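You operate a simulated robot arm through the tools that you are given. There is no shell and no other tool.

You run a simulated robot arm. Do the job below in one go: nothing can be reset, and whatever is moved stays where it is left.

Task
Tamp the tray at D30 level, wipe its rim and stand it on the zeroed scale.
Fine: zero the empty scale before the tray goes on; put the tamper with the green band and the wipe beside the mat back where they were. What is to be rubbed or washed off counts as gone when no trace of it is left.

The check looks at the end state, three seconds after you hand in, the way a careful person would. Anything else that was tipped, shoved, dropped, spilled or broken makes it a failure.

Robot
A 7-joint arm with a two-finger parallel gripper, fixed in place. Base frame: the origin is at the foot of the arm, x ahead of it, y to its left, z up. Readings come in m, rad, newtons and seconds.
Its first joint turns from -2.601 to 2.601 rad. Payload 3.43 kg.
The tool frame sits at the grasp point between the pads (the TCP): z along the fingers, y along the line on which they close. The tips reach 0.03 m beyond it. The gripper opens to 0.094 m. The fingers are 0.028 m wide and 0.01 m thick; the gripper's body (0.05 by 0.096 m) begins 0.055 m behind the TCP.
Orientation is that of the tool frame in the base frame, as [roll, pitch, yaw] about the fixed x, y, z axes, in that order (R = Rz(yaw) Ry(pitch) Rx(roll)). With the fingers straight down and closing along the base's y, the tool's x points along the base's -x, its y along +y and its z along -z.

Tools
- The arm moves only by the tool arm_command. Its argument "steps" is a list of rows, each a list of 7 numbers: the shift along the tool's x, y, z in units of 25 mm (1.0 is 25 mm), then the turn, a rotation vector about the tool's x, y, z in units of 6 degrees (1.0 is 6 degrees), then the gripper command, from -1 (shut) to 1 (fully open), values between in proportion. In form: [[tx, ty, tz, wx, wy, wz, gripper], ...]. A call has 1 to 20 rows; each row shifts and turns the commanded pose from where the row before left it, along the tool's axes as they then stand. A call with a number of a shift or a turn outside -1 to 1 is refused whole. Rows are played at 5 a second. More than 0.05 m and 0.15 rad between two rows, or a gripper value outside its range, and nothing of the call is played. Where a pose cannot be reached the arm comes as near as it can. A force on the tool above 40 N (or 10 N above the force at the start of the call, whichever is more), or a blocked arm, ends the call early, and 0.2 s more pass. The fingers move at their own pace (about 0.045 m/s each) and stop on an object; they squeeze with about 39 N. The grip force told is the motor's: it shows also when the fingers shut on nothing. Time passes only in rows, and 0.2 s behind the last, so rows that do not move let the fingers close. The reply holds the time, the measured pose of the TCP, the force on the tool along the base axes, the opening and the grip force, in the units named above and with some noise, with the torque about the TCP (base axes, N m) and any sound that the robot's microphone picked up.
- Cameras (640 x 400 px; columns grow to the right, rows downward): "scene" is fixed at [0.2212, -0.4999, 1.3472]; the picture's right is [-0.92, 0.39, 0.00], its down [0.20, 0.47, -0.86] and it looks along [-0.34, -0.79, -0.51] (base axes); focal length 214 px, centre (320, 200). "wrist" rides on the gripper at [0.076, 0.014, -0.102] in the tool frame; the picture's right is [-0.18, 0.98, 0.00], its down [-0.75, -0.14, -0.64] and it looks along [-0.63, -0.12, 0.77] (tool axes); focal length 243 px, centre (320, 200). There is no depth. A picture from a camera that has moved, and an enlarged one, comes with that camera's place and axes in the base frame and with its lens.
- camera(camera): a new picture of that camera. No time passes.
- enlarge(camera, box): a new picture of the part [left, top, right, bottom] of that camera's present view, enlarged. No time passes.
- finish_job(): hands the job in; it is judged then, once.

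Nothing tells you positions but the pictures and the camera data. Unless the task says otherwise, let go and move clear before handing in.

The tools are called after ">>>" by a JSON object that holds its "name" and its "arguments". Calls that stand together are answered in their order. arm_command: Moves the arm, as the interface text tells. Its arguments: {"type":"object","properties":{"steps":{"type":"array","items":{"type":"array","items":{"type":"number"}}}},"required":["steps"]} The other tools are called the same way: camera (camera) takes a picture; enlarge (camera, box) takes an enlarged picture of a part of a camera's view; finish_job () hands the job in.

At the start:

```text
clock: 0.0
position: [-0.0137, -0.8055, 1.1007]
ee_rot: [-3.141, 0.0, 3.141]
force: [-0.4, -0.1, -0.1]
moment: [-0.01, 0.01, 0.02]
gripper_width: 0.0941
grip_force: 0.1
```

scene: 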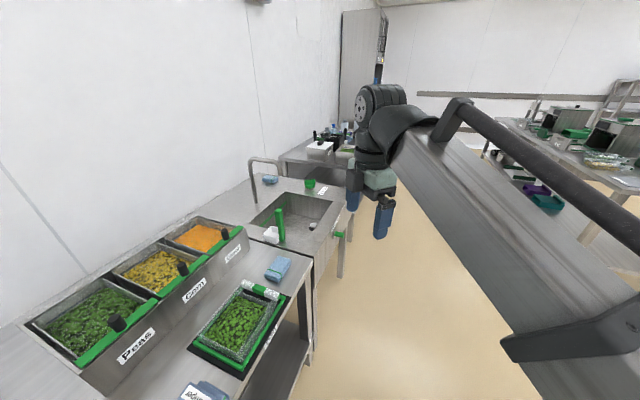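
wrist: 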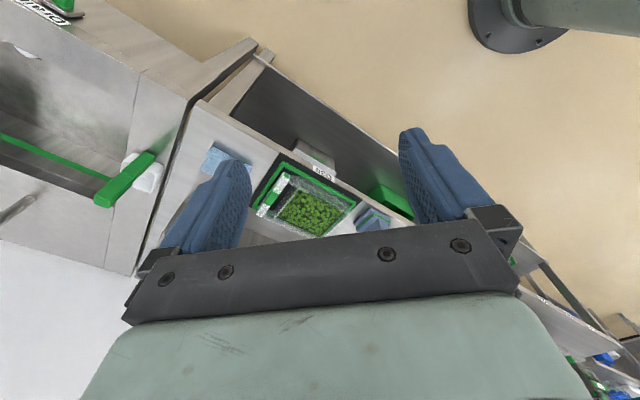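

I see a kitchen line: bins of peas, corn and carrot, a tray of peas on a dark/green mat, a blue wipe, a sink with a tamper-like green tool, and more items further away. I'll look closer at the parts before moving.

>>> {"name": "enlarge", "arguments": {"camera": "scene", "box": [160, 240, 320, 400]}}

>>> {"name": "enlarge", "arguments": {"camera": "scene", "box": [230, 100, 390, 260]}}

>>> {"name": "enlarge", "arguments": {"camera": "scene", "box": [0, 200, 260, 400]}}

>>> {"name": "enlarge", "arguments": {"camera": "wrist", "box": [100, 100, 420, 300]}}

>>> {"name": "enlarge", "arguments": {"camera": "scene", "box": [470, 80, 640, 230]}}

```text
2.50 times, centred on (240, 320) of scene
camera zoom: at [0.2212, -0.4999, 1.3472], right [-0.92, 0.39, 0.0], down [0.2, 0.47, -0.86], along [-0.34, -0.79, -0.51], focal length 536 px, centre (520, -100)
```

zoom: 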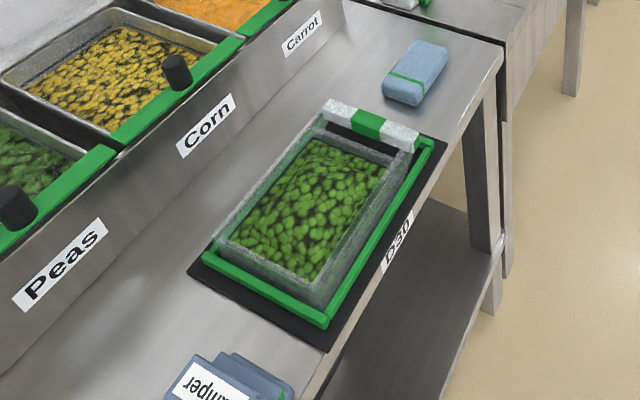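

```text
2.50 times, centred on (310, 180) of scene
camera zoom: at [0.2212, -0.4999, 1.3472], right [-0.92, 0.39, 0.0], down [0.2, 0.47, -0.86], along [-0.34, -0.79, -0.51], focal length 536 px, centre (345, 250)
```

zoom: 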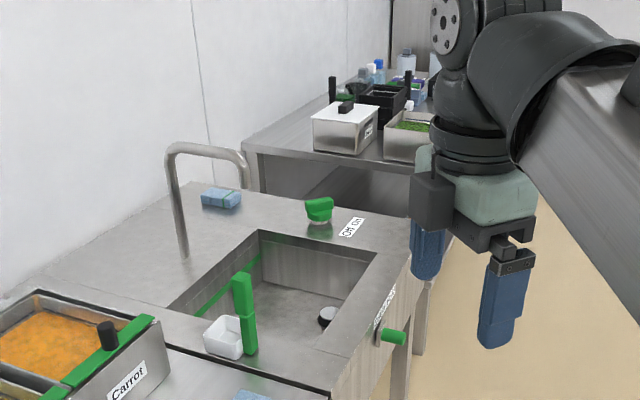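

```text
2.00 times, centred on (130, 300) of scene
camera zoom: at [0.2212, -0.4999, 1.3472], right [-0.92, 0.39, 0.0], down [0.2, 0.47, -0.86], along [-0.34, -0.79, -0.51], focal length 429 px, centre (700, 0)
```

zoom: 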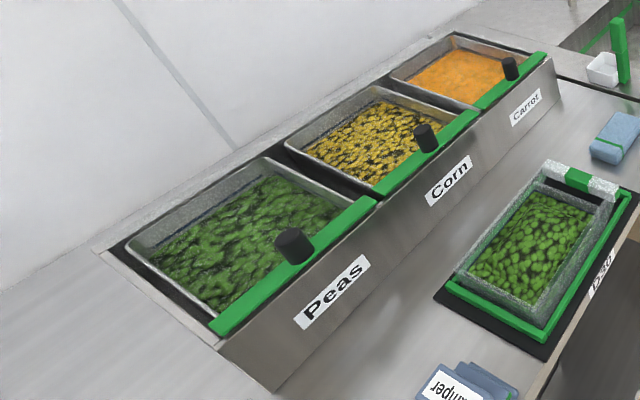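

```text
2.00 times, centred on (260, 200) of wrist
camera zoom: at [-0.0907, -0.7927, 1.2028], right [0.18, 0.98, 0.0], down [0.75, -0.14, 0.64], along [0.63, -0.12, -0.77], focal length 485 px, centre (440, 200)
```

zoom: 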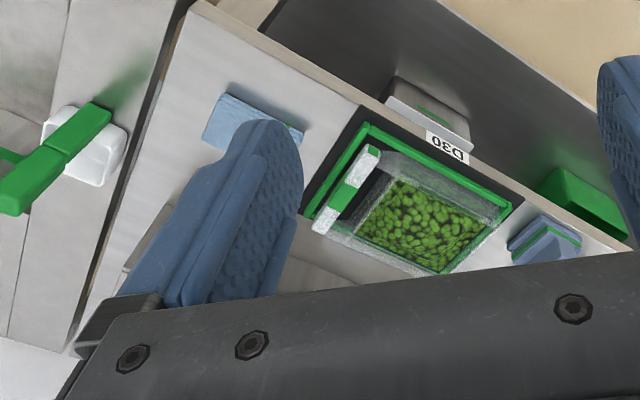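

```text
2.67 times, centred on (555, 155) of scene
camera zoom: at [0.2212, -0.4999, 1.3472], right [-0.92, 0.39, 0.0], down [0.2, 0.47, -0.86], along [-0.34, -0.79, -0.51], focal length 572 px, centre (-307, 320)
```

zoom: 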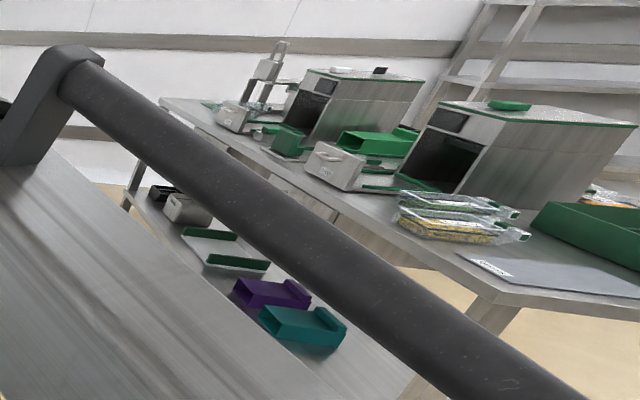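

The tray with peas sits on the D30 mat near (0.29, -0.90, 0.76), with a wipe beyond it and something labelled "...amper" nearer to the camera. I'll swing the wrist camera around to look for the scale and tamper, staying at a safe height.

>>> {"name": "arm_command", "arguments": {"steps": [[-1, 1, 0, 0, 0, 0, 1], [-1, 1, 0, 0, 0, 0, 1], [-1, 1, 0, 0, 0, 0, 1], [-1, 0, 0, 0, 0, 0, 1], [-1, 0, 0, 0, 0, 0, 1], [-1, 0, 0, 0, 0, 0, 1]]}}

```text
clock: 1.4
position: [0.1345, -0.7317, 1.1012]
ee_rot: [3.141, 0.0, 3.14]
force: [0.1, -0.4, 0.6]
moment: [-0.02, 0.03, -0.02]
gripper_width: 0.094
grip_force: 0.0
```

>>> {"name": "camera", "arguments": {"camera": "wrist"}}

>>> {"name": "camera", "arguments": {"camera": "scene"}}

```text
taken
camera wrist: at [0.0585, -0.7177, 1.2024], right [0.18, 0.98, 0.0], down [0.75, -0.14, 0.64], along [0.63, -0.12, -0.77], focal length 243 px, centre (320, 200)
```

wrist: 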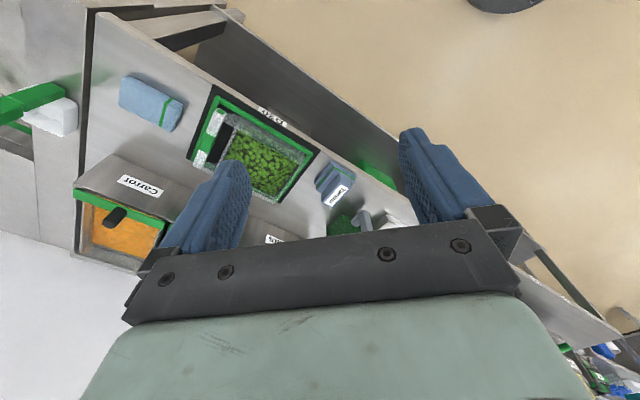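

```text
taken
```

scene: 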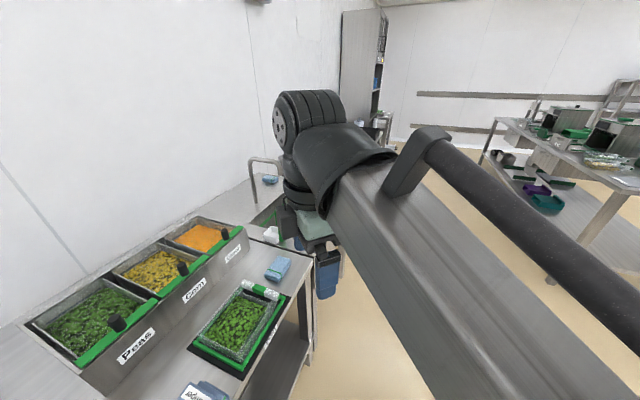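

I see the tray, wipe, the object labelled "Tamper", and something past it toward +x. I'll move further toward +x to see the rest of that bench.

>>> {"name": "arm_command", "arguments": {"steps": [[-1, 1, 0, 0, 0, 0, 1], [-1, 1, 0, 0, 0, 0, 1], [-1, 1, 0, 0, 0, 0, 1], [-1, 1, 0, 0, 0, 0, 1], [-1, 1, 0, 0, 0, 0, 1], [-1, 1, 0, 0, 0, 0, 1], [-1, 1, 0, 0, 0, 0, 1], [-1, 0, 0, 0, 0, 0, 1], [-1, 0, 0, 0, 0, 0, 1]]}}

>>> {"name": "camera", "arguments": {"camera": "wrist"}}

>>> {"name": "camera", "arguments": {"camera": "scene"}}

```text
clock: 3.4
position: [0.3631, -0.5603, 1.0958]
ee_rot: [3.14, 0.001, 3.139]
force: [-1.3, -0.2, 0.4]
moment: [-0.05, 0.0, 0.02]
gripper_width: 0.094
grip_force: 0.1
out of reach, approached as far as the arm can: row 7
```

```text
taken
camera wrist: at [0.2867, -0.5454, 1.1982], right [0.18, 0.98, 0.0], down [0.75, -0.14, 0.64], along [0.63, -0.12, -0.77], focal length 243 px, centre (320, 200)
```

wrist: 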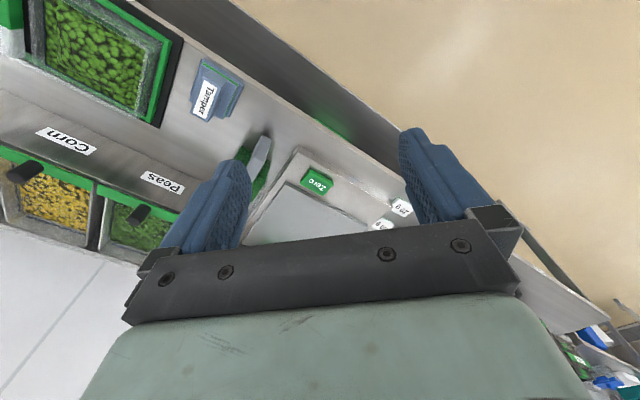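

```text
taken
```

scene: 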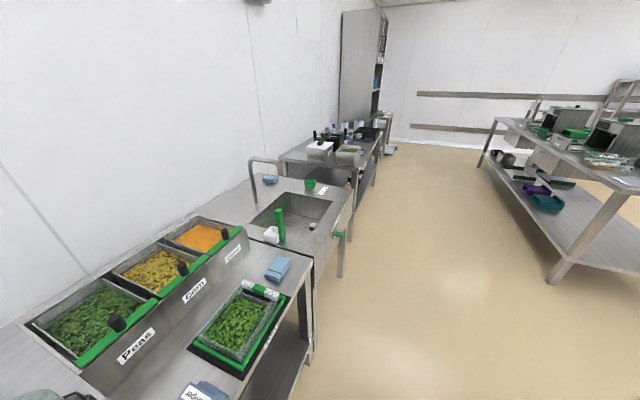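

The scale with a green "Zero" button comes into view past the tamper stand. I'll enlarge it and shift to see the whole scale and display.

>>> {"name": "enlarge", "arguments": {"camera": "wrist", "box": [160, 40, 460, 250]}}

>>> {"name": "arm_command", "arguments": {"steps": [[0, 0, -1, 0, 0, 0, 1], [0, 0, -1, 0, 0, 0, 1], [0, 0, 0, 0, 0, 0, 1]]}}

>>> {"name": "camera", "arguments": {"camera": "wrist"}}

```text
1.90 times, centred on (310, 145) of wrist
camera zoom: at [0.2867, -0.5454, 1.1982], right [0.18, 0.98, 0.0], down [0.75, -0.14, 0.64], along [0.63, -0.12, -0.77], focal length 462 px, centre (339, 305)
```

zoom: 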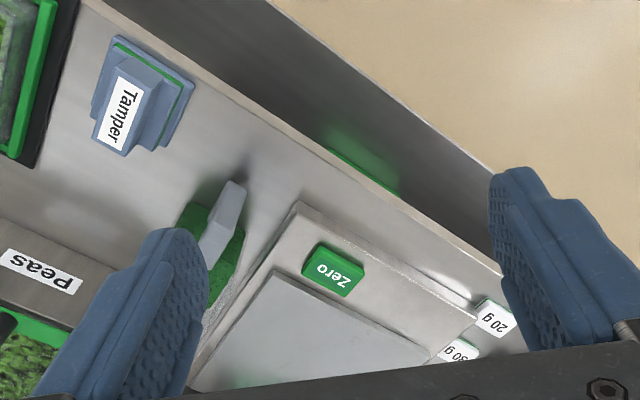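

```text
clock: 4.2
position: [0.3698, -0.5698, 1.1184]
ee_rot: [-3.127, 0.01, -3.141]
force: [0.4, -0.1, -0.3]
moment: [-0.02, -0.04, -0.06]
gripper_width: 0.0943
grip_force: 0.0
out of reach, approached as far as the arm can: row 1, 2
```

```text
taken
camera wrist: at [0.2928, -0.5542, 1.2208], right [0.18, 0.98, -0.01], down [0.75, -0.13, 0.65], along [0.64, -0.13, -0.76], focal length 243 px, centre (320, 200)
```

wrist: 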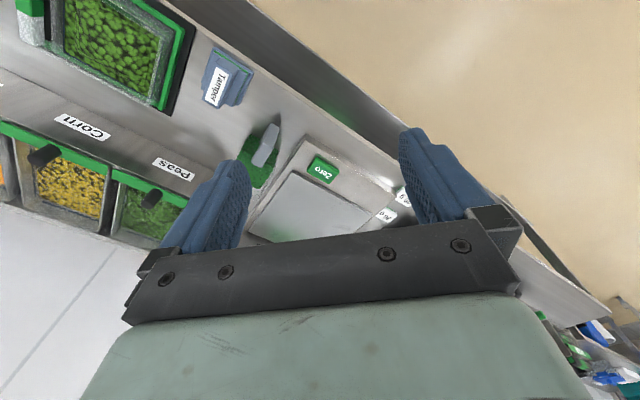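

The tamper (blue, green band, labelled) stands by the mat, and the scale with the Zero button is beyond it. I'll now move over the tray for a close look at its rim and contents.

>>> {"name": "arm_command", "arguments": {"steps": [[0.37, -1, 0.5, 0, 0, 0, 1], [0.37, -1, 0.5, 0, 0, 0, 1], [0.37, -1, 0.5, 0, 0, 0, 1], [0.37, -1, 0.5, 0, 0, 0, 1], [0.37, -1, 0.5, 0, 0, 0, 1], [0.37, -1, 0.5, 0, 0, 0, 1], [0.37, -1, 0.5, 0, 0, 0, 1], [0.37, -1, 0.5, 0, 0, 0, 1], [0.37, -1, 0.5, 0, 0, 0, 1], [0.37, -1, 0.5, 0, 0, 0, 1], [0.37, -1, 0.5, 0, 0, 0, 1], [0.37, -1, 0.5, 0, 0, 0, 1], [0.37, -1, 0.5, 0, 0, 0, 1]]}}

>>> {"name": "camera", "arguments": {"camera": "wrist"}}

```text
clock: 7.0
position: [0.2488, -0.8956, 0.9564]
ee_rot: [3.141, 0.002, -3.141]
force: [-0.6, -0.7, 0.1]
moment: [-0.01, -0.01, 0.0]
gripper_width: 0.0941
grip_force: 0.1
```

```text
taken
camera wrist: at [0.1727, -0.8826, 1.059], right [0.18, 0.98, 0.0], down [0.75, -0.14, 0.64], along [0.63, -0.12, -0.77], focal length 243 px, centre (320, 200)
```

wrist: 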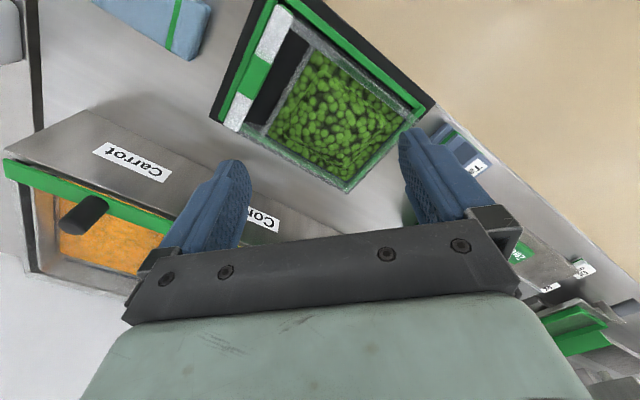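

>>> {"name": "enlarge", "arguments": {"camera": "wrist", "box": [200, 0, 440, 200]}}

>>> {"name": "enlarge", "arguments": {"camera": "wrist", "box": [250, 40, 390, 130]}}

>>> {"name": "enlarge", "arguments": {"camera": "wrist", "box": [400, 90, 640, 300]}}

>>> {"name": "enlarge", "arguments": {"camera": "scene", "box": [180, 260, 310, 400]}}

```text
2.00 times, centred on (320, 100) of wrist
camera zoom: at [0.1727, -0.8826, 1.059], right [0.18, 0.98, 0.0], down [0.75, -0.14, 0.64], along [0.63, -0.12, -0.77], focal length 485 px, centre (320, 400)
```

zoom: 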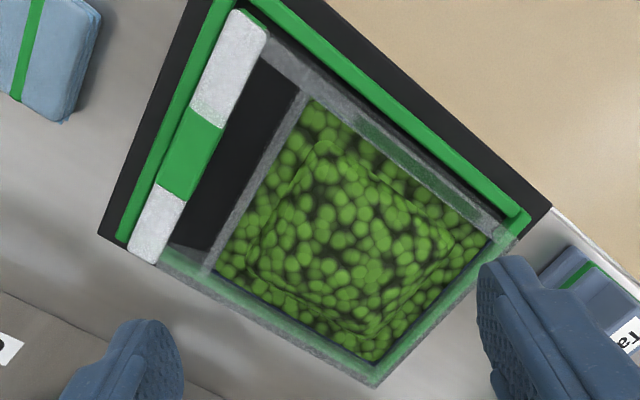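

```text
4.44 times, centred on (320, 85) of wrist
camera zoom: at [0.1727, -0.8826, 1.059], right [0.18, 0.98, 0.0], down [0.75, -0.14, 0.64], along [0.63, -0.12, -0.77], focal length 1078 px, centre (320, 711)
```

zoom: 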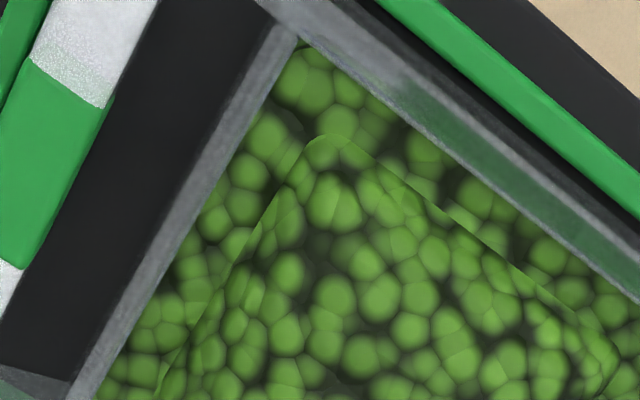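

```text
1.90 times, centred on (520, 195) of wrist
camera zoom: at [0.1727, -0.8826, 1.059], right [0.18, 0.98, 0.0], down [0.75, -0.14, 0.64], along [0.63, -0.12, -0.77], focal length 462 px, centre (-61, 210)
```

zoom: 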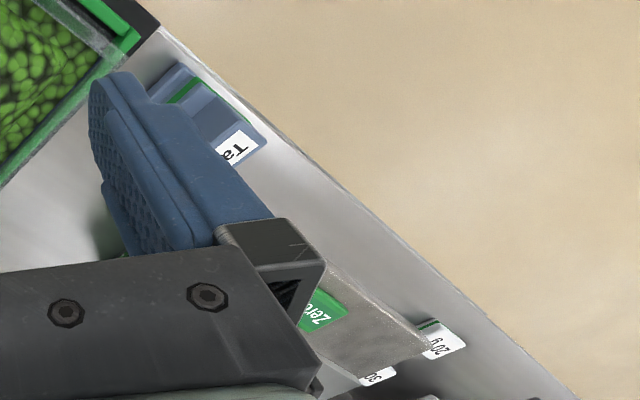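

```text
2.86 times, centred on (245, 330) of scene
camera zoom: at [0.2212, -0.4999, 1.3472], right [-0.92, 0.39, 0.0], down [0.2, 0.47, -0.86], along [-0.34, -0.79, -0.51], focal length 613 px, centre (534, -171)
```

zoom: 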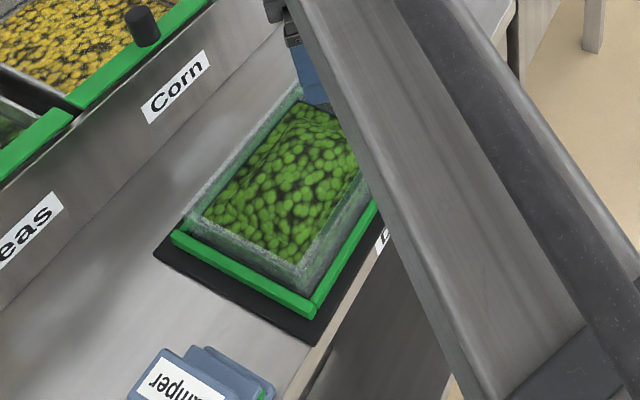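

The tray is translucent, peas heaped in its middle, with a white-green-white bar handle at one end and sitting in a green corner frame on the D30 mat. I'll zoom in on the rim pieces to find the soiling.

>>> {"name": "enlarge", "arguments": {"camera": "wrist", "box": [320, 40, 400, 90]}}

>>> {"name": "enlarge", "arguments": {"camera": "wrist", "box": [370, 80, 450, 130]}}

>>> {"name": "enlarge", "arguments": {"camera": "wrist", "box": [250, 110, 330, 160]}}

>>> {"name": "enlarge", "arguments": {"camera": "wrist", "box": [310, 145, 390, 195]}}

>>> {"name": "enlarge", "arguments": {"camera": "wrist", "box": [220, 90, 300, 140]}}

>>> {"name": "enlarge", "arguments": {"camera": "wrist", "box": [255, 0, 335, 50]}}

```text
8.00 times, centred on (360, 65) of wrist
camera zoom: at [0.1727, -0.8826, 1.059], right [0.18, 0.98, 0.0], down [0.75, -0.14, 0.64], along [0.63, -0.12, -0.77], focal length 1941 px, centre (0, 1280)
```

zoom: 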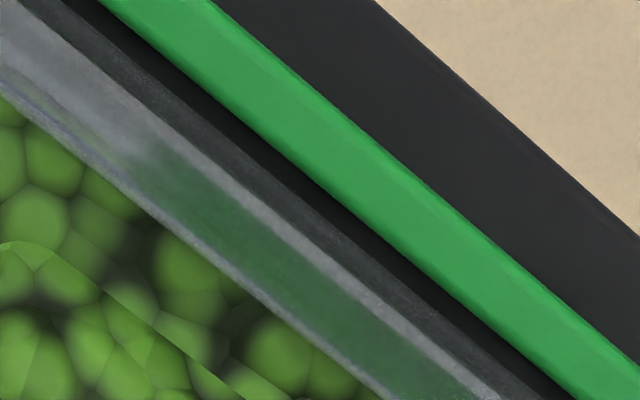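

```text
8.00 times, centred on (410, 105) of wrist
camera zoom: at [0.1727, -0.8826, 1.059], right [0.18, 0.98, 0.0], down [0.75, -0.14, 0.64], along [0.63, -0.12, -0.77], focal length 1941 px, centre (-400, 960)
```

zoom: 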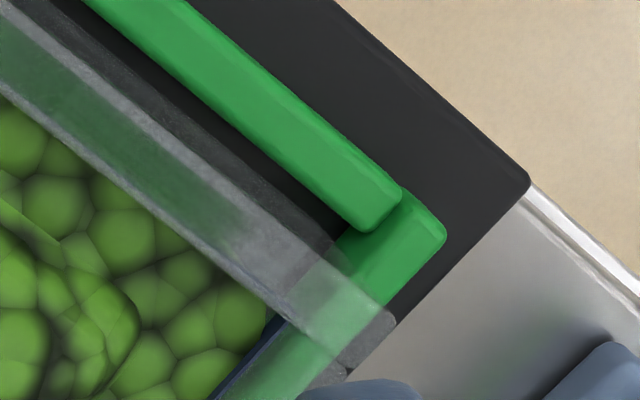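

```text
8.00 times, centred on (290, 135) of wrist
camera zoom: at [0.1727, -0.8826, 1.059], right [0.18, 0.98, 0.0], down [0.75, -0.14, 0.64], along [0.63, -0.12, -0.77], focal length 1941 px, centre (560, 720)
```

zoom: 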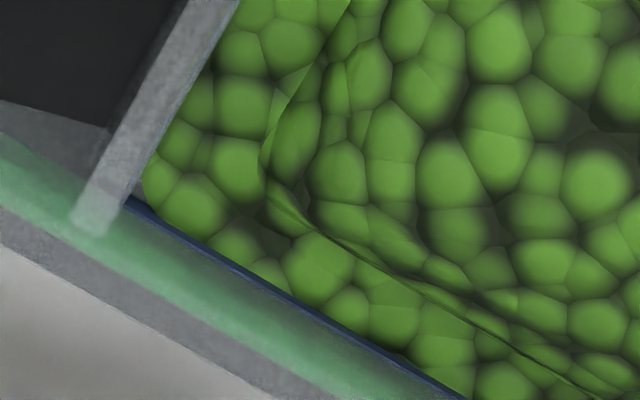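

```text
8.00 times, centred on (350, 170) of wrist
camera zoom: at [0.1727, -0.8826, 1.059], right [0.18, 0.98, 0.0], down [0.75, -0.14, 0.64], along [0.63, -0.12, -0.77], focal length 1941 px, centre (80, 440)
```

zoom: 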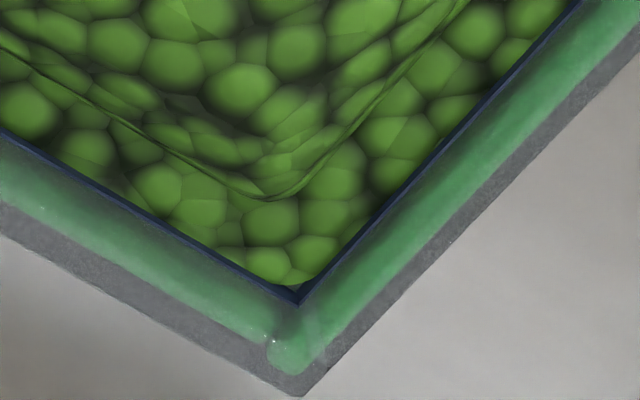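

```text
8.00 times, centred on (260, 115) of wrist
camera zoom: at [0.1727, -0.8826, 1.059], right [0.18, 0.98, 0.0], down [0.75, -0.14, 0.64], along [0.63, -0.12, -0.77], focal length 1941 px, centre (800, 880)
```

zoom: 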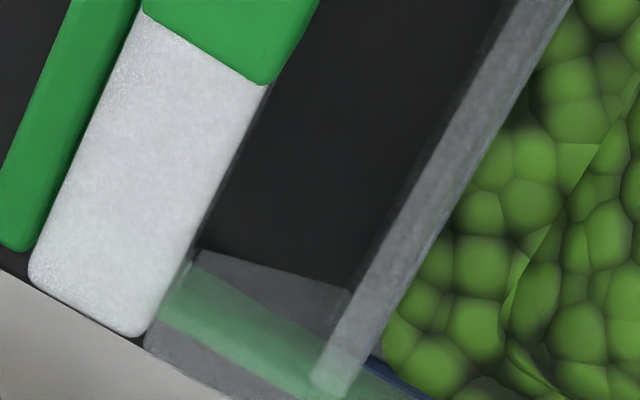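

```text
8.00 times, centred on (295, 25) of wrist
camera zoom: at [0.1727, -0.8826, 1.059], right [0.18, 0.98, 0.0], down [0.75, -0.14, 0.64], along [0.63, -0.12, -0.77], focal length 1941 px, centre (520, 1600)
```

zoom: 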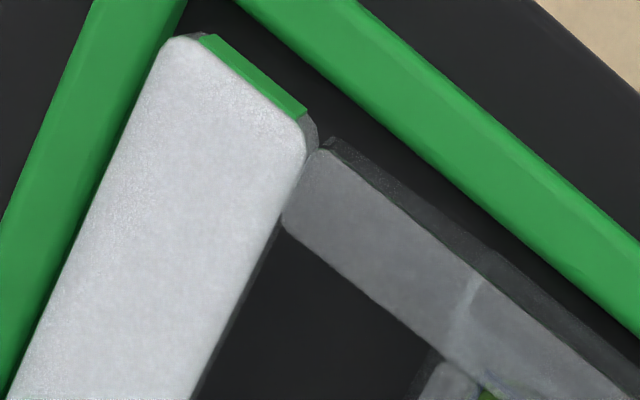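

There is a soft green smear on the tray rim on the bench-edge side; the other green is the frame showing through. Next I'll go and look at the scale, turning the gripper to line up with the bench (about 45° in the base frame).

>>> {"name": "arm_command", "arguments": {"steps": [[-0.83, 0.98, -0.32, 0, 0, 0, 1], [-0.83, 0.98, -0.32, 0, 0, 0, 1], [-0.83, 0.98, -0.32, 0, 0, 0, 1], [-0.83, 0.98, -0.32, 0, 0, 0, 1], [-0.83, 0.98, -0.32, 0, 0, 0, 1], [-0.83, 0.98, -0.32, 0, 0, 0, 1], [-0.83, 0.98, -0.32, 0, 0, 0, 1], [-0.83, 0.98, -0.32, 0, 0, 0, 1], [-0.83, 0.98, -0.32, 0, 0, 0, 1], [-0.83, 0.98, -0.32, 0, 0, 0, 1], [-0.83, 0.98, -0.32, 0, 0, 0, 1], [-0.83, 0.98, -0.32, 0, 0, 0, 1], [0, 0, 0, 0, 0, 1, 1], [0, 0, 0, 0, 0, 1, 1], [0, 0, 0, 0, 0, 1, 1], [0, 0, 0, 0, 0, 1, 1], [0, 0, 0, 0, 0, 1, 1], [0, 0, 0, 0, 0, 1, 1], [0, 0, 0, 0, 0, 1, 1]]}}

>>> {"name": "camera", "arguments": {"camera": "wrist"}}

>>> {"name": "enlarge", "arguments": {"camera": "scene", "box": [170, 240, 320, 400]}}

```text
clock: 11.0
position: [0.4981, -0.6015, 1.0527]
ee_rot: [-3.141, 0.001, 2.407]
force: [-0.6, -0.1, 0.0]
moment: [0.02, -0.02, 0.0]
gripper_width: 0.094
grip_force: 0.1
```

```text
taken
camera wrist: at [0.4515, -0.5399, 1.155], right [0.8, 0.61, 0.0], down [0.46, -0.61, 0.64], along [0.39, -0.51, -0.77], focal length 243 px, centre (320, 200)
```

wrist: 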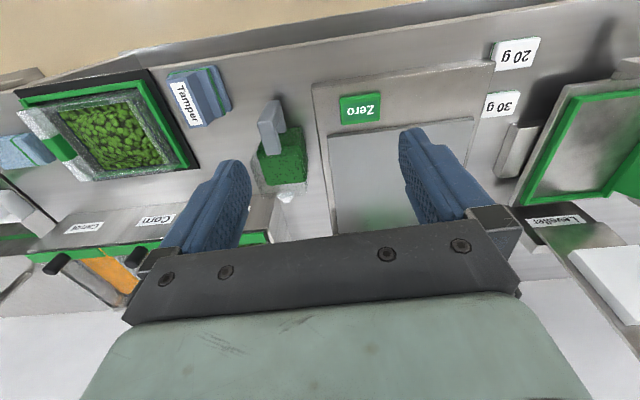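

```text
2.50 times, centred on (245, 320) of scene
camera zoom: at [0.2212, -0.4999, 1.3472], right [-0.92, 0.39, 0.0], down [0.2, 0.47, -0.86], along [-0.34, -0.79, -0.51], focal length 536 px, centre (508, -100)
```

zoom: 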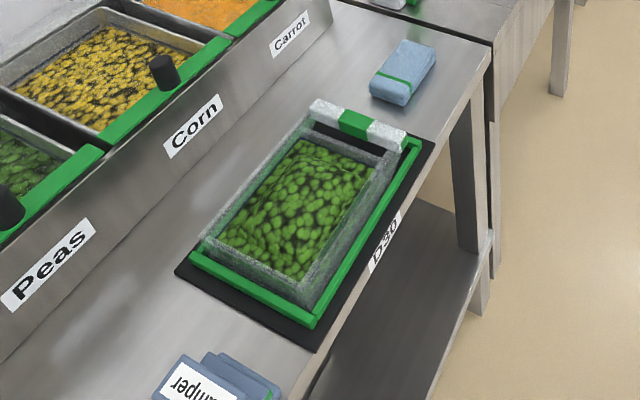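

The scale with its Zero button is right below, and there are label tiles "20 g", "30 g" near it plus a "Leveller..." stand to the right. I'll zoom on those.

>>> {"name": "enlarge", "arguments": {"camera": "wrist", "box": [240, 30, 440, 200]}}

>>> {"name": "enlarge", "arguments": {"camera": "wrist", "box": [440, 20, 640, 250]}}

>>> {"name": "enlarge", "arguments": {"camera": "wrist", "box": [150, 40, 330, 210]}}

>>> {"name": "enlarge", "arguments": {"camera": "wrist", "box": [0, 60, 200, 200]}}

```text
2.35 times, centred on (340, 115) of wrist
camera zoom: at [0.4515, -0.5399, 1.155], right [0.8, 0.61, 0.0], down [0.46, -0.61, 0.64], along [0.39, -0.51, -0.77], focal length 571 px, centre (273, 400)
```

zoom: 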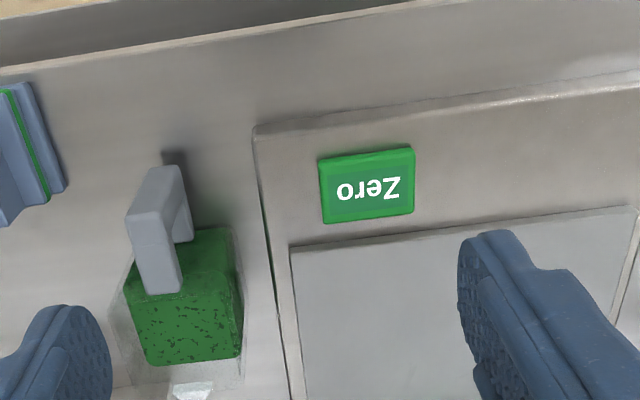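

```text
1.74 times, centred on (540, 135) of wrist
camera zoom: at [0.4515, -0.5399, 1.155], right [0.8, 0.61, 0.0], down [0.46, -0.61, 0.64], along [0.39, -0.51, -0.77], focal length 422 px, centre (-63, 313)
```

zoom: 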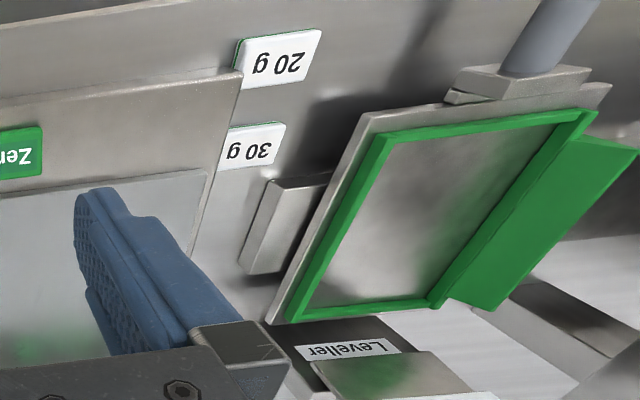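

```text
2.35 times, centred on (240, 125) of wrist
camera zoom: at [0.4515, -0.5399, 1.155], right [0.8, 0.61, 0.0], down [0.46, -0.61, 0.64], along [0.39, -0.51, -0.77], focal length 571 px, centre (508, 376)
```

zoom: 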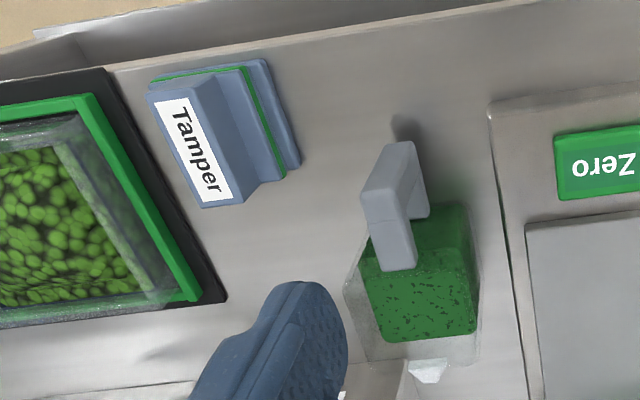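

```text
2.86 times, centred on (100, 130) of wrist
camera zoom: at [0.4515, -0.5399, 1.155], right [0.8, 0.61, 0.0], down [0.46, -0.61, 0.64], along [0.39, -0.51, -0.77], focal length 693 px, centre (949, 400)
```

zoom: 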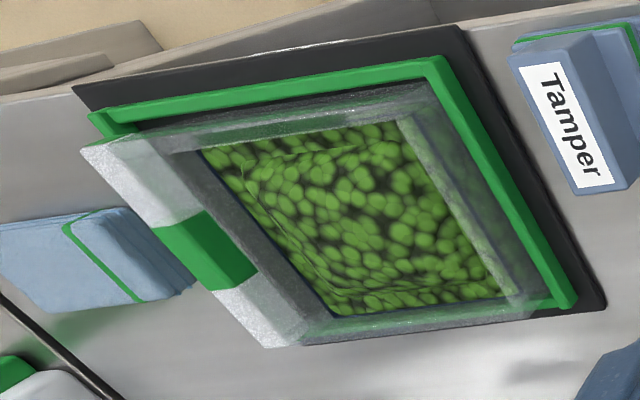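

The tamper handle's top is about (0.376, -0.741, 0.817) with the handle running away from the robot, so the gripper's closing line is already nearly right. I'll go above it for a precise look.

>>> {"name": "arm_command", "arguments": {"steps": [[0, -0.93, 0.44, 0, 0, 0, 1], [0, -0.93, 0.44, 0, 0, 0, 1], [0, -0.93, 0.44, 0, 0, 0, 1], [0, -0.93, 0.44, 0, 0, 0, 1], [0, -0.93, 0.44, 0, 0, 0, 1], [0, -0.93, 0.44, 0, 0, 0, 1], [0, -0.93, 0.44, 0, 0, 0, 1], [0, -0.93, 0.44, 0, 0, 0, 1]]}}

>>> {"name": "camera", "arguments": {"camera": "wrist"}}

>>> {"name": "enlarge", "arguments": {"camera": "wrist", "box": [240, 20, 400, 200]}}

>>> {"name": "enlarge", "arguments": {"camera": "wrist", "box": [0, 0, 240, 240]}}

```text
clock: 12.8
position: [0.3738, -0.7403, 0.965]
ee_rot: [3.14, 0.001, 2.408]
force: [0.6, -0.3, 0.6]
moment: [-0.03, 0.01, 0.02]
gripper_width: 0.0939
grip_force: 0.0
```

```text
taken
camera wrist: at [0.3274, -0.6792, 1.0673], right [0.79, 0.61, 0.0], down [0.47, -0.61, 0.64], along [0.39, -0.51, -0.77], focal length 243 px, centre (320, 200)
```

wrist: 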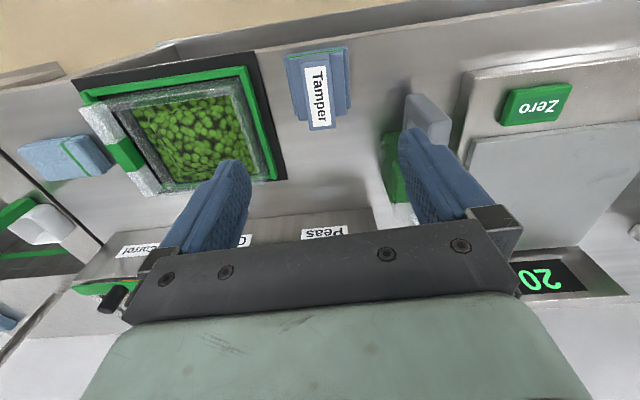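

```text
2.22 times, centred on (320, 110) of wrist
camera zoom: at [0.3274, -0.6792, 1.0673], right [0.79, 0.61, 0.0], down [0.47, -0.61, 0.64], along [0.39, -0.51, -0.77], focal length 539 px, centre (320, 400)
```

zoom: 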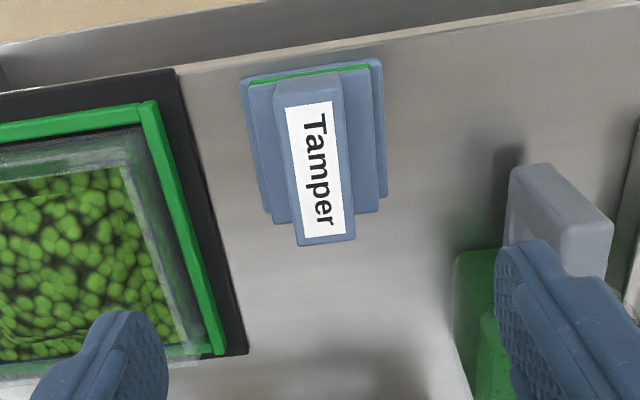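

```text
1.67 times, centred on (120, 120) of wrist
camera zoom: at [0.3274, -0.6792, 1.0673], right [0.79, 0.61, 0.0], down [0.47, -0.61, 0.64], along [0.39, -0.51, -0.77], focal length 404 px, centre (653, 333)
```

zoom: 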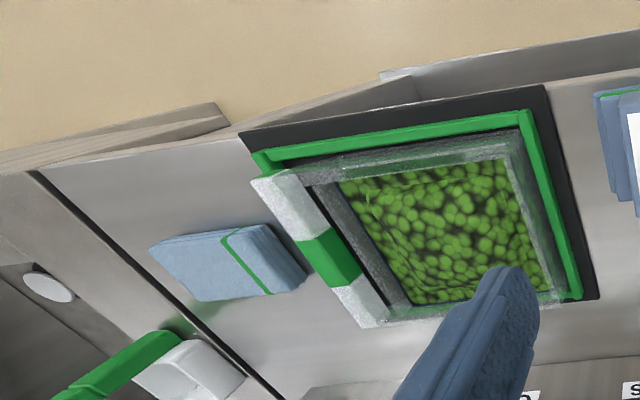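

The scale display currently reads "20" with nothing on it, so zeroing is needed. The tamper handle is centred under the gripper at about (0.374, -0.742, top 0.817), aligned with the 45° bench; I'll square the yaw, narrow the fingers and come down partway.

>>> {"name": "arm_command", "arguments": {"steps": [[0, 0, 0, 0, 0, 0.5, 0.15], [0, 0, 1, 0, 0, 0, 0.15], [0, 0, 1, 0, 0, 0, 0.15], [0, 0, 1, 0, 0, 0, 0.15], [0, 0, 0, 0, 0, 0, 0.15]]}}

>>> {"name": "camera", "arguments": {"camera": "wrist"}}

>>> {"name": "enlarge", "arguments": {"camera": "wrist", "box": [240, 20, 400, 200]}}

>>> {"name": "camera", "arguments": {"camera": "scene"}}

```text
clock: 14.0
position: [0.3745, -0.7407, 0.8903]
ee_rot: [3.141, 0.001, 2.357]
force: [-0.2, -0.7, 0.2]
moment: [0.0, 0.0, 0.01]
gripper_width: 0.054
grip_force: 0.0
```

```text
taken
camera wrist: at [0.3303, -0.6765, 0.9932], right [0.83, 0.56, 0.0], down [0.43, -0.63, 0.64], along [0.36, -0.53, -0.77], focal length 243 px, centre (320, 200)
```

wrist: 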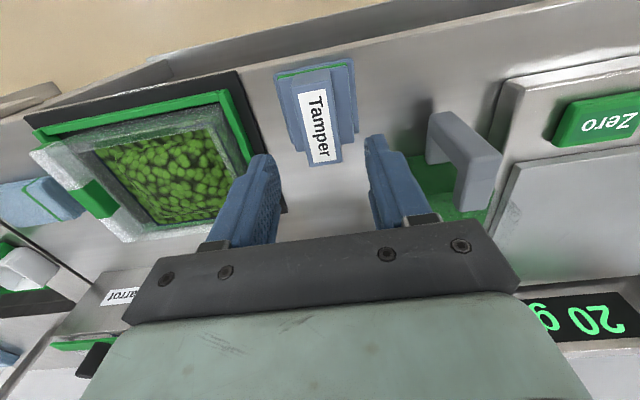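

```text
2.22 times, centred on (320, 110) of wrist
camera zoom: at [0.3303, -0.6765, 0.9932], right [0.83, 0.56, 0.0], down [0.43, -0.63, 0.64], along [0.36, -0.53, -0.77], focal length 539 px, centre (320, 400)
```

zoom: 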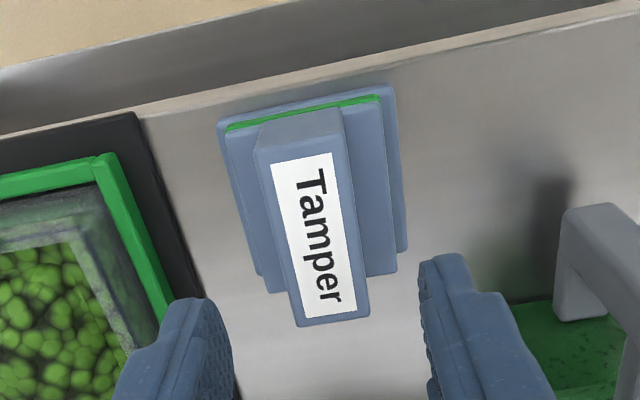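

```text
taken
```

scene: 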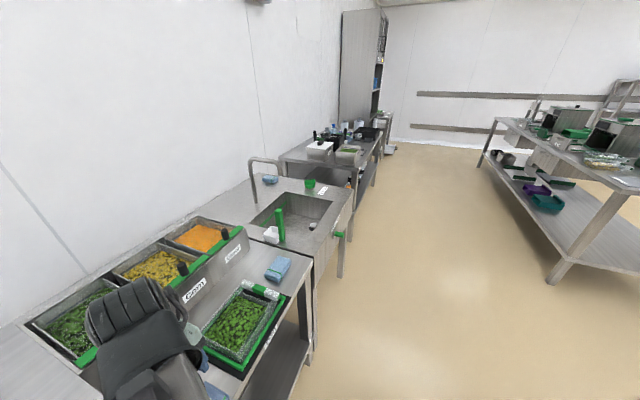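

Alignment is within about 2 mm. I'll lower the fingers around the handle to just above the tamper's body.

>>> {"name": "arm_command", "arguments": {"steps": [[0, -0.06, 1, 0, 0, 0, 0.15], [0, 0, 1, 0, 0, 0, 0.15], [0, 0, 0.4, 0, 0, 0, 0.15], [0, 0, 0, 0, 0, 0, 0.15]]}}

>>> {"name": "camera", "arguments": {"camera": "wrist"}}

>>> {"name": "enlarge", "arguments": {"camera": "wrist", "box": [220, 60, 420, 240]}}

```text
clock: 15.0
position: [0.3736, -0.7399, 0.8314]
ee_rot: [-3.141, 0.001, 2.357]
force: [-0.5, 0.0, -0.3]
moment: [0.01, 0.04, 0.04]
gripper_width: 0.0541
grip_force: 0.1
```

```text
taken
camera wrist: at [0.3301, -0.6765, 0.9332], right [0.83, 0.56, 0.0], down [0.43, -0.63, 0.64], along [0.36, -0.53, -0.77], focal length 243 px, centre (320, 200)
```

wrist: 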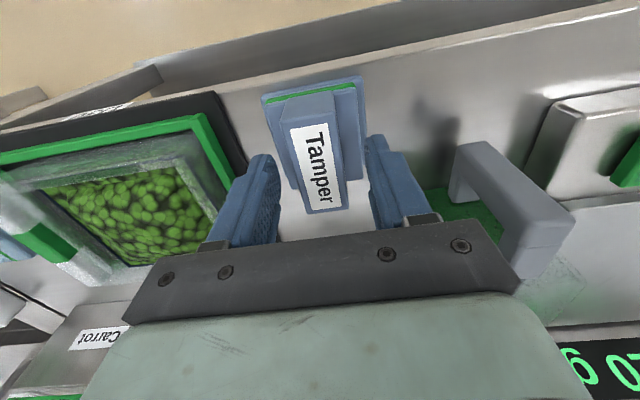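

```text
2.22 times, centred on (320, 150) of wrist
camera zoom: at [0.3301, -0.6765, 0.9332], right [0.83, 0.56, 0.0], down [0.43, -0.63, 0.64], along [0.36, -0.53, -0.77], focal length 539 px, centre (320, 311)
```

zoom: 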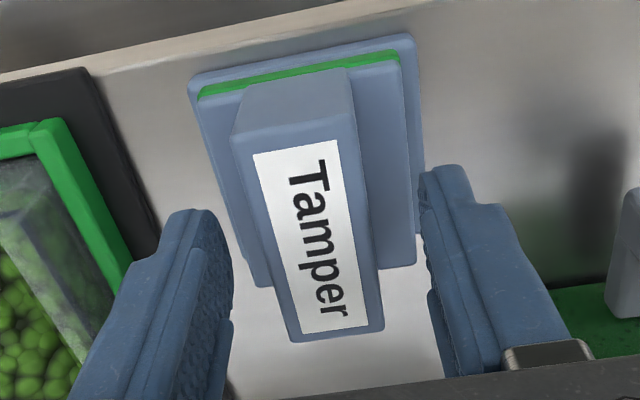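

The handle bottom/block top is at about z 0.780. I'll narrow the fingers around the handle, lower to tips just above the block, then grip.

>>> {"name": "arm_command", "arguments": {"steps": [[0, 0, 0, 0, 0, 0, -0.1], [0, 0, 0, 0, 0, 0, -0.1], [0, 0, 0.4, 0, 0, 0, -0.1], [0, 0, 0.3, 0, 0, 0, -0.1], [0, 0, 0, 0, 0, 0, -0.1]]}}

>>> {"name": "enlarge", "arguments": {"camera": "wrist", "box": [220, 60, 420, 240]}}

```text
clock: 16.2
position: [0.3735, -0.7402, 0.8116]
ee_rot: [3.141, 0.001, 2.355]
force: [0.3, 0.6, 0.0]
moment: [0.04, 0.02, 0.01]
gripper_width: 0.0424
grip_force: 0.1
```

```text
2.22 times, centred on (320, 150) of wrist
camera zoom: at [0.3297, -0.6764, 0.9147], right [0.83, 0.56, 0.0], down [0.43, -0.63, 0.64], along [0.36, -0.53, -0.77], focal length 539 px, centre (320, 311)
```

zoom: 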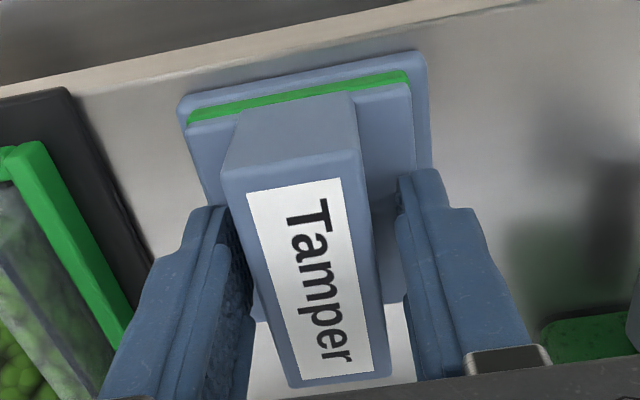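

>>> {"name": "arm_command", "arguments": {"steps": [[0, 0, 0.12, 0, 0, 0, -0.1], [0, 0, 0, 0, 0, 0, -0.1]]}}

```text
clock: 16.8
position: [0.3731, -0.74, 0.8085]
ee_rot: [-3.141, 0.0, 2.357]
force: [-0.3, 1.1, -0.4]
moment: [-0.04, -0.02, 0.01]
gripper_width: 0.0424
grip_force: 0.0
```

>>> {"name": "arm_command", "arguments": {"steps": [[0, 0, 0.12, 0, 0, 0, -0.1], [0, 0, 0, 0, 0, 0, -0.1]]}}

```text
clock: 17.4
position: [0.3731, -0.7404, 0.8066]
ee_rot: [-3.142, 0.0, 2.356]
force: [-0.1, -0.4, 0.2]
moment: [0.02, -0.02, 0.0]
gripper_width: 0.0426
grip_force: 0.1
```

No contact yet and the fingers are well down the handle; gripping now.

>>> {"name": "arm_command", "arguments": {"steps": [[0, 0, 0, 0, 0, 0, -1], [0, 0, 0, 0, 0, 0, -1], [0, 0, 0, 0, 0, 0, -1], [0, 0, 0, 0, 0, 0, -1]]}}

>>> {"name": "enlarge", "arguments": {"camera": "wrist", "box": [220, 60, 420, 240]}}

```text
clock: 18.4
position: [0.374, -0.7414, 0.8056]
ee_rot: [3.14, 0.001, 2.357]
force: [-1.2, -0.3, 1.6]
moment: [0.01, 0.03, 0.01]
gripper_width: 0.0338
grip_force: 38.9
```

```text
2.22 times, centred on (320, 150) of wrist
camera zoom: at [0.3299, -0.6766, 0.9087], right [0.83, 0.56, 0.0], down [0.43, -0.63, 0.64], along [0.36, -0.53, -0.77], focal length 539 px, centre (320, 311)
```

zoom: 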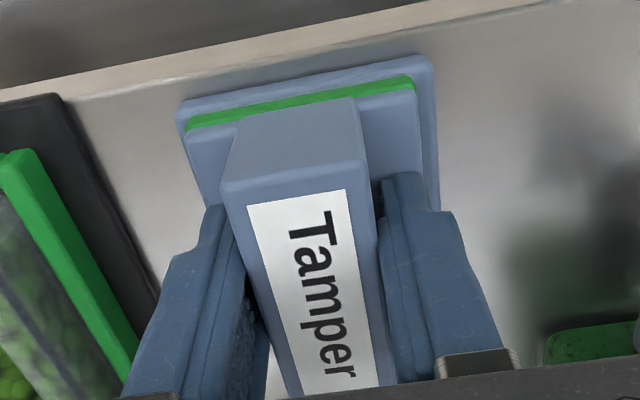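

Gripped (handle 34 mm wide). I'll lift it straight up and check what comes along.

>>> {"name": "arm_command", "arguments": {"steps": [[0, 0, -0.3, 0, 0, 0, -1], [0, 0, -0.7, 0, 0, 0, -1], [0, 0, -1, 0, 0, 0, -1], [0, 0, -1, 0, 0, 0, -1], [0, 0, -1, 0, 0, 0, -1], [0, 0, 0, 0, 0, 0, -1]]}}

>>> {"name": "camera", "arguments": {"camera": "wrist"}}

>>> {"name": "enlarge", "arguments": {"camera": "wrist", "box": [220, 20, 420, 220]}}

>>> {"name": "enlarge", "arguments": {"camera": "scene", "box": [80, 240, 320, 400]}}

```text
clock: 19.8
position: [0.3747, -0.7413, 0.9033]
ee_rot: [3.141, -0.001, 2.356]
force: [0.4, 0.3, -1.4]
moment: [-0.01, 0.04, 0.02]
gripper_width: 0.0338
grip_force: 38.6
```

```text
taken
camera wrist: at [0.3311, -0.6777, 1.0075], right [0.83, 0.56, 0.0], down [0.43, -0.63, 0.64], along [0.36, -0.53, -0.77], focal length 243 px, centre (320, 200)
```

wrist: 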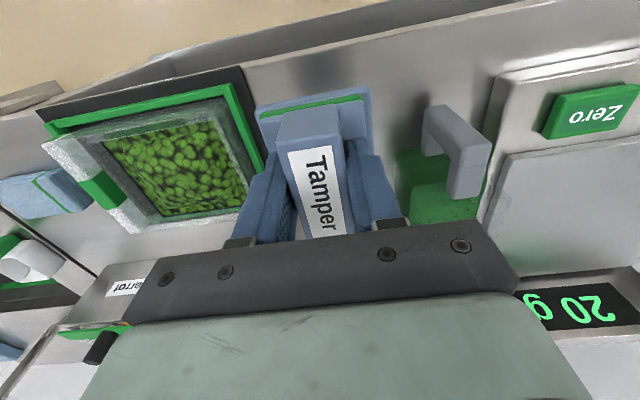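

```text
2.00 times, centred on (320, 120) of wrist
camera zoom: at [0.3311, -0.6777, 1.0075], right [0.83, 0.56, 0.0], down [0.43, -0.63, 0.64], along [0.36, -0.53, -0.77], focal length 485 px, centre (320, 360)
```

zoom: 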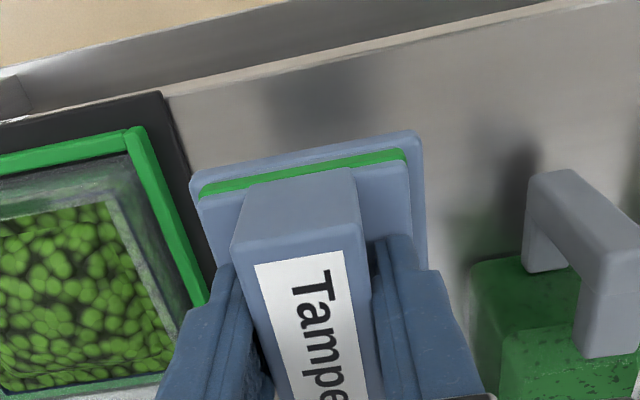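

```text
2.50 times, centred on (200, 320) of scene
camera zoom: at [0.2212, -0.4999, 1.3472], right [-0.92, 0.39, 0.0], down [0.2, 0.47, -0.86], along [-0.34, -0.79, -0.51], focal length 536 px, centre (620, -100)
```

zoom: 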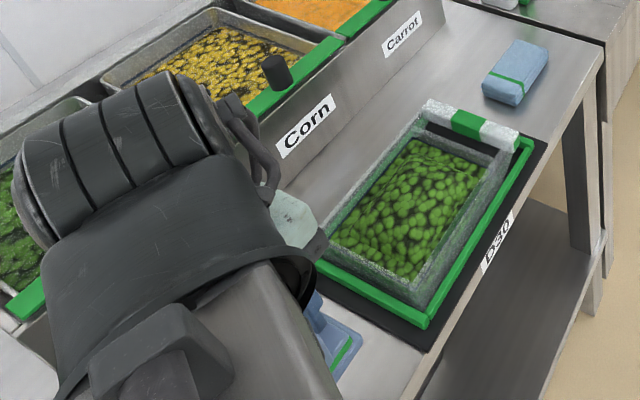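

The tamper came up cleanly, with nothing left under it. I'll zoom the tray in both cameras to fix its rim corners and height before moving over it.

>>> {"name": "enlarge", "arguments": {"camera": "scene", "box": [200, 270, 300, 380]}}

>>> {"name": "enlarge", "arguments": {"camera": "wrist", "box": [30, 70, 280, 240]}}

>>> {"name": "enlarge", "arguments": {"camera": "scene", "box": [200, 310, 260, 380]}}

>>> {"name": "enlarge", "arguments": {"camera": "scene", "box": [240, 270, 300, 330]}}

```text
3.64 times, centred on (250, 325) of scene
camera zoom: at [0.2212, -0.4999, 1.3472], right [-0.92, 0.39, 0.0], down [0.2, 0.47, -0.86], along [-0.34, -0.79, -0.51], focal length 780 px, centre (574, -254)
```

zoom: 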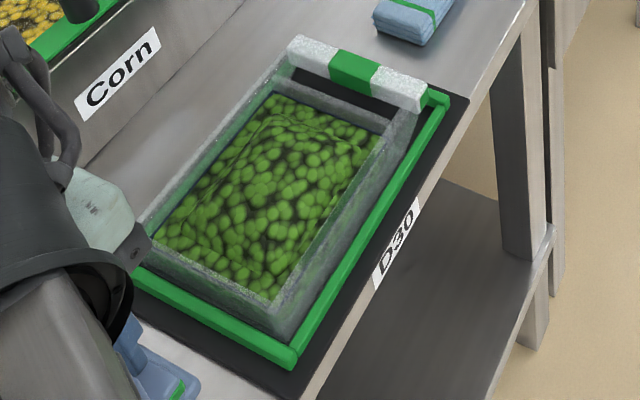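

```text
2.35 times, centred on (155, 155) of wrist
camera zoom: at [0.3311, -0.6777, 1.0075], right [0.83, 0.56, 0.0], down [0.43, -0.63, 0.64], along [0.36, -0.53, -0.77], focal length 571 px, centre (708, 306)
```

zoom: 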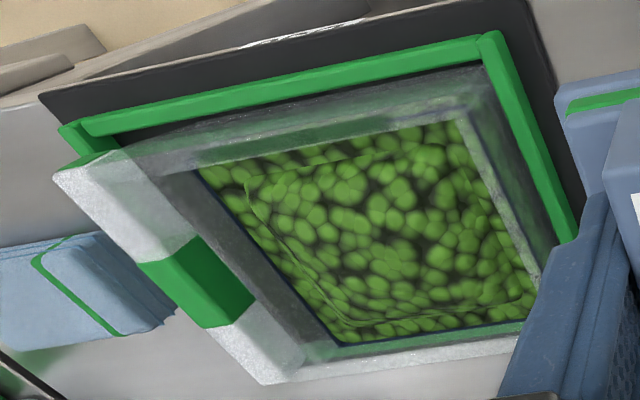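

```text
5.71 times, centred on (230, 345) of scene
camera zoom: at [0.2212, -0.4999, 1.3472], right [-0.92, 0.39, 0.0], down [0.2, 0.47, -0.86], along [-0.34, -0.79, -0.51], focal length 1226 px, centre (834, -629)
```

zoom: 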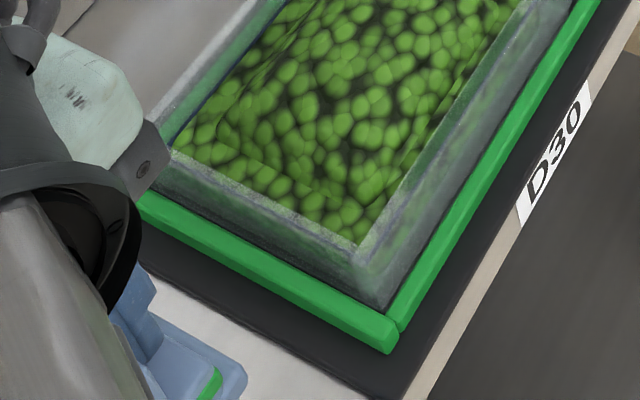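

```text
6.67 times, centred on (270, 300) of scene
camera zoom: at [0.2212, -0.4999, 1.3472], right [-0.92, 0.39, 0.0], down [0.2, 0.47, -0.86], along [-0.34, -0.79, -0.51], focal length 1430 px, centre (653, -467)
```

zoom: 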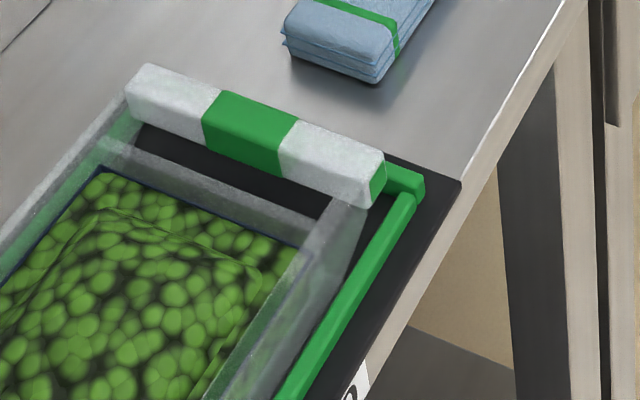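

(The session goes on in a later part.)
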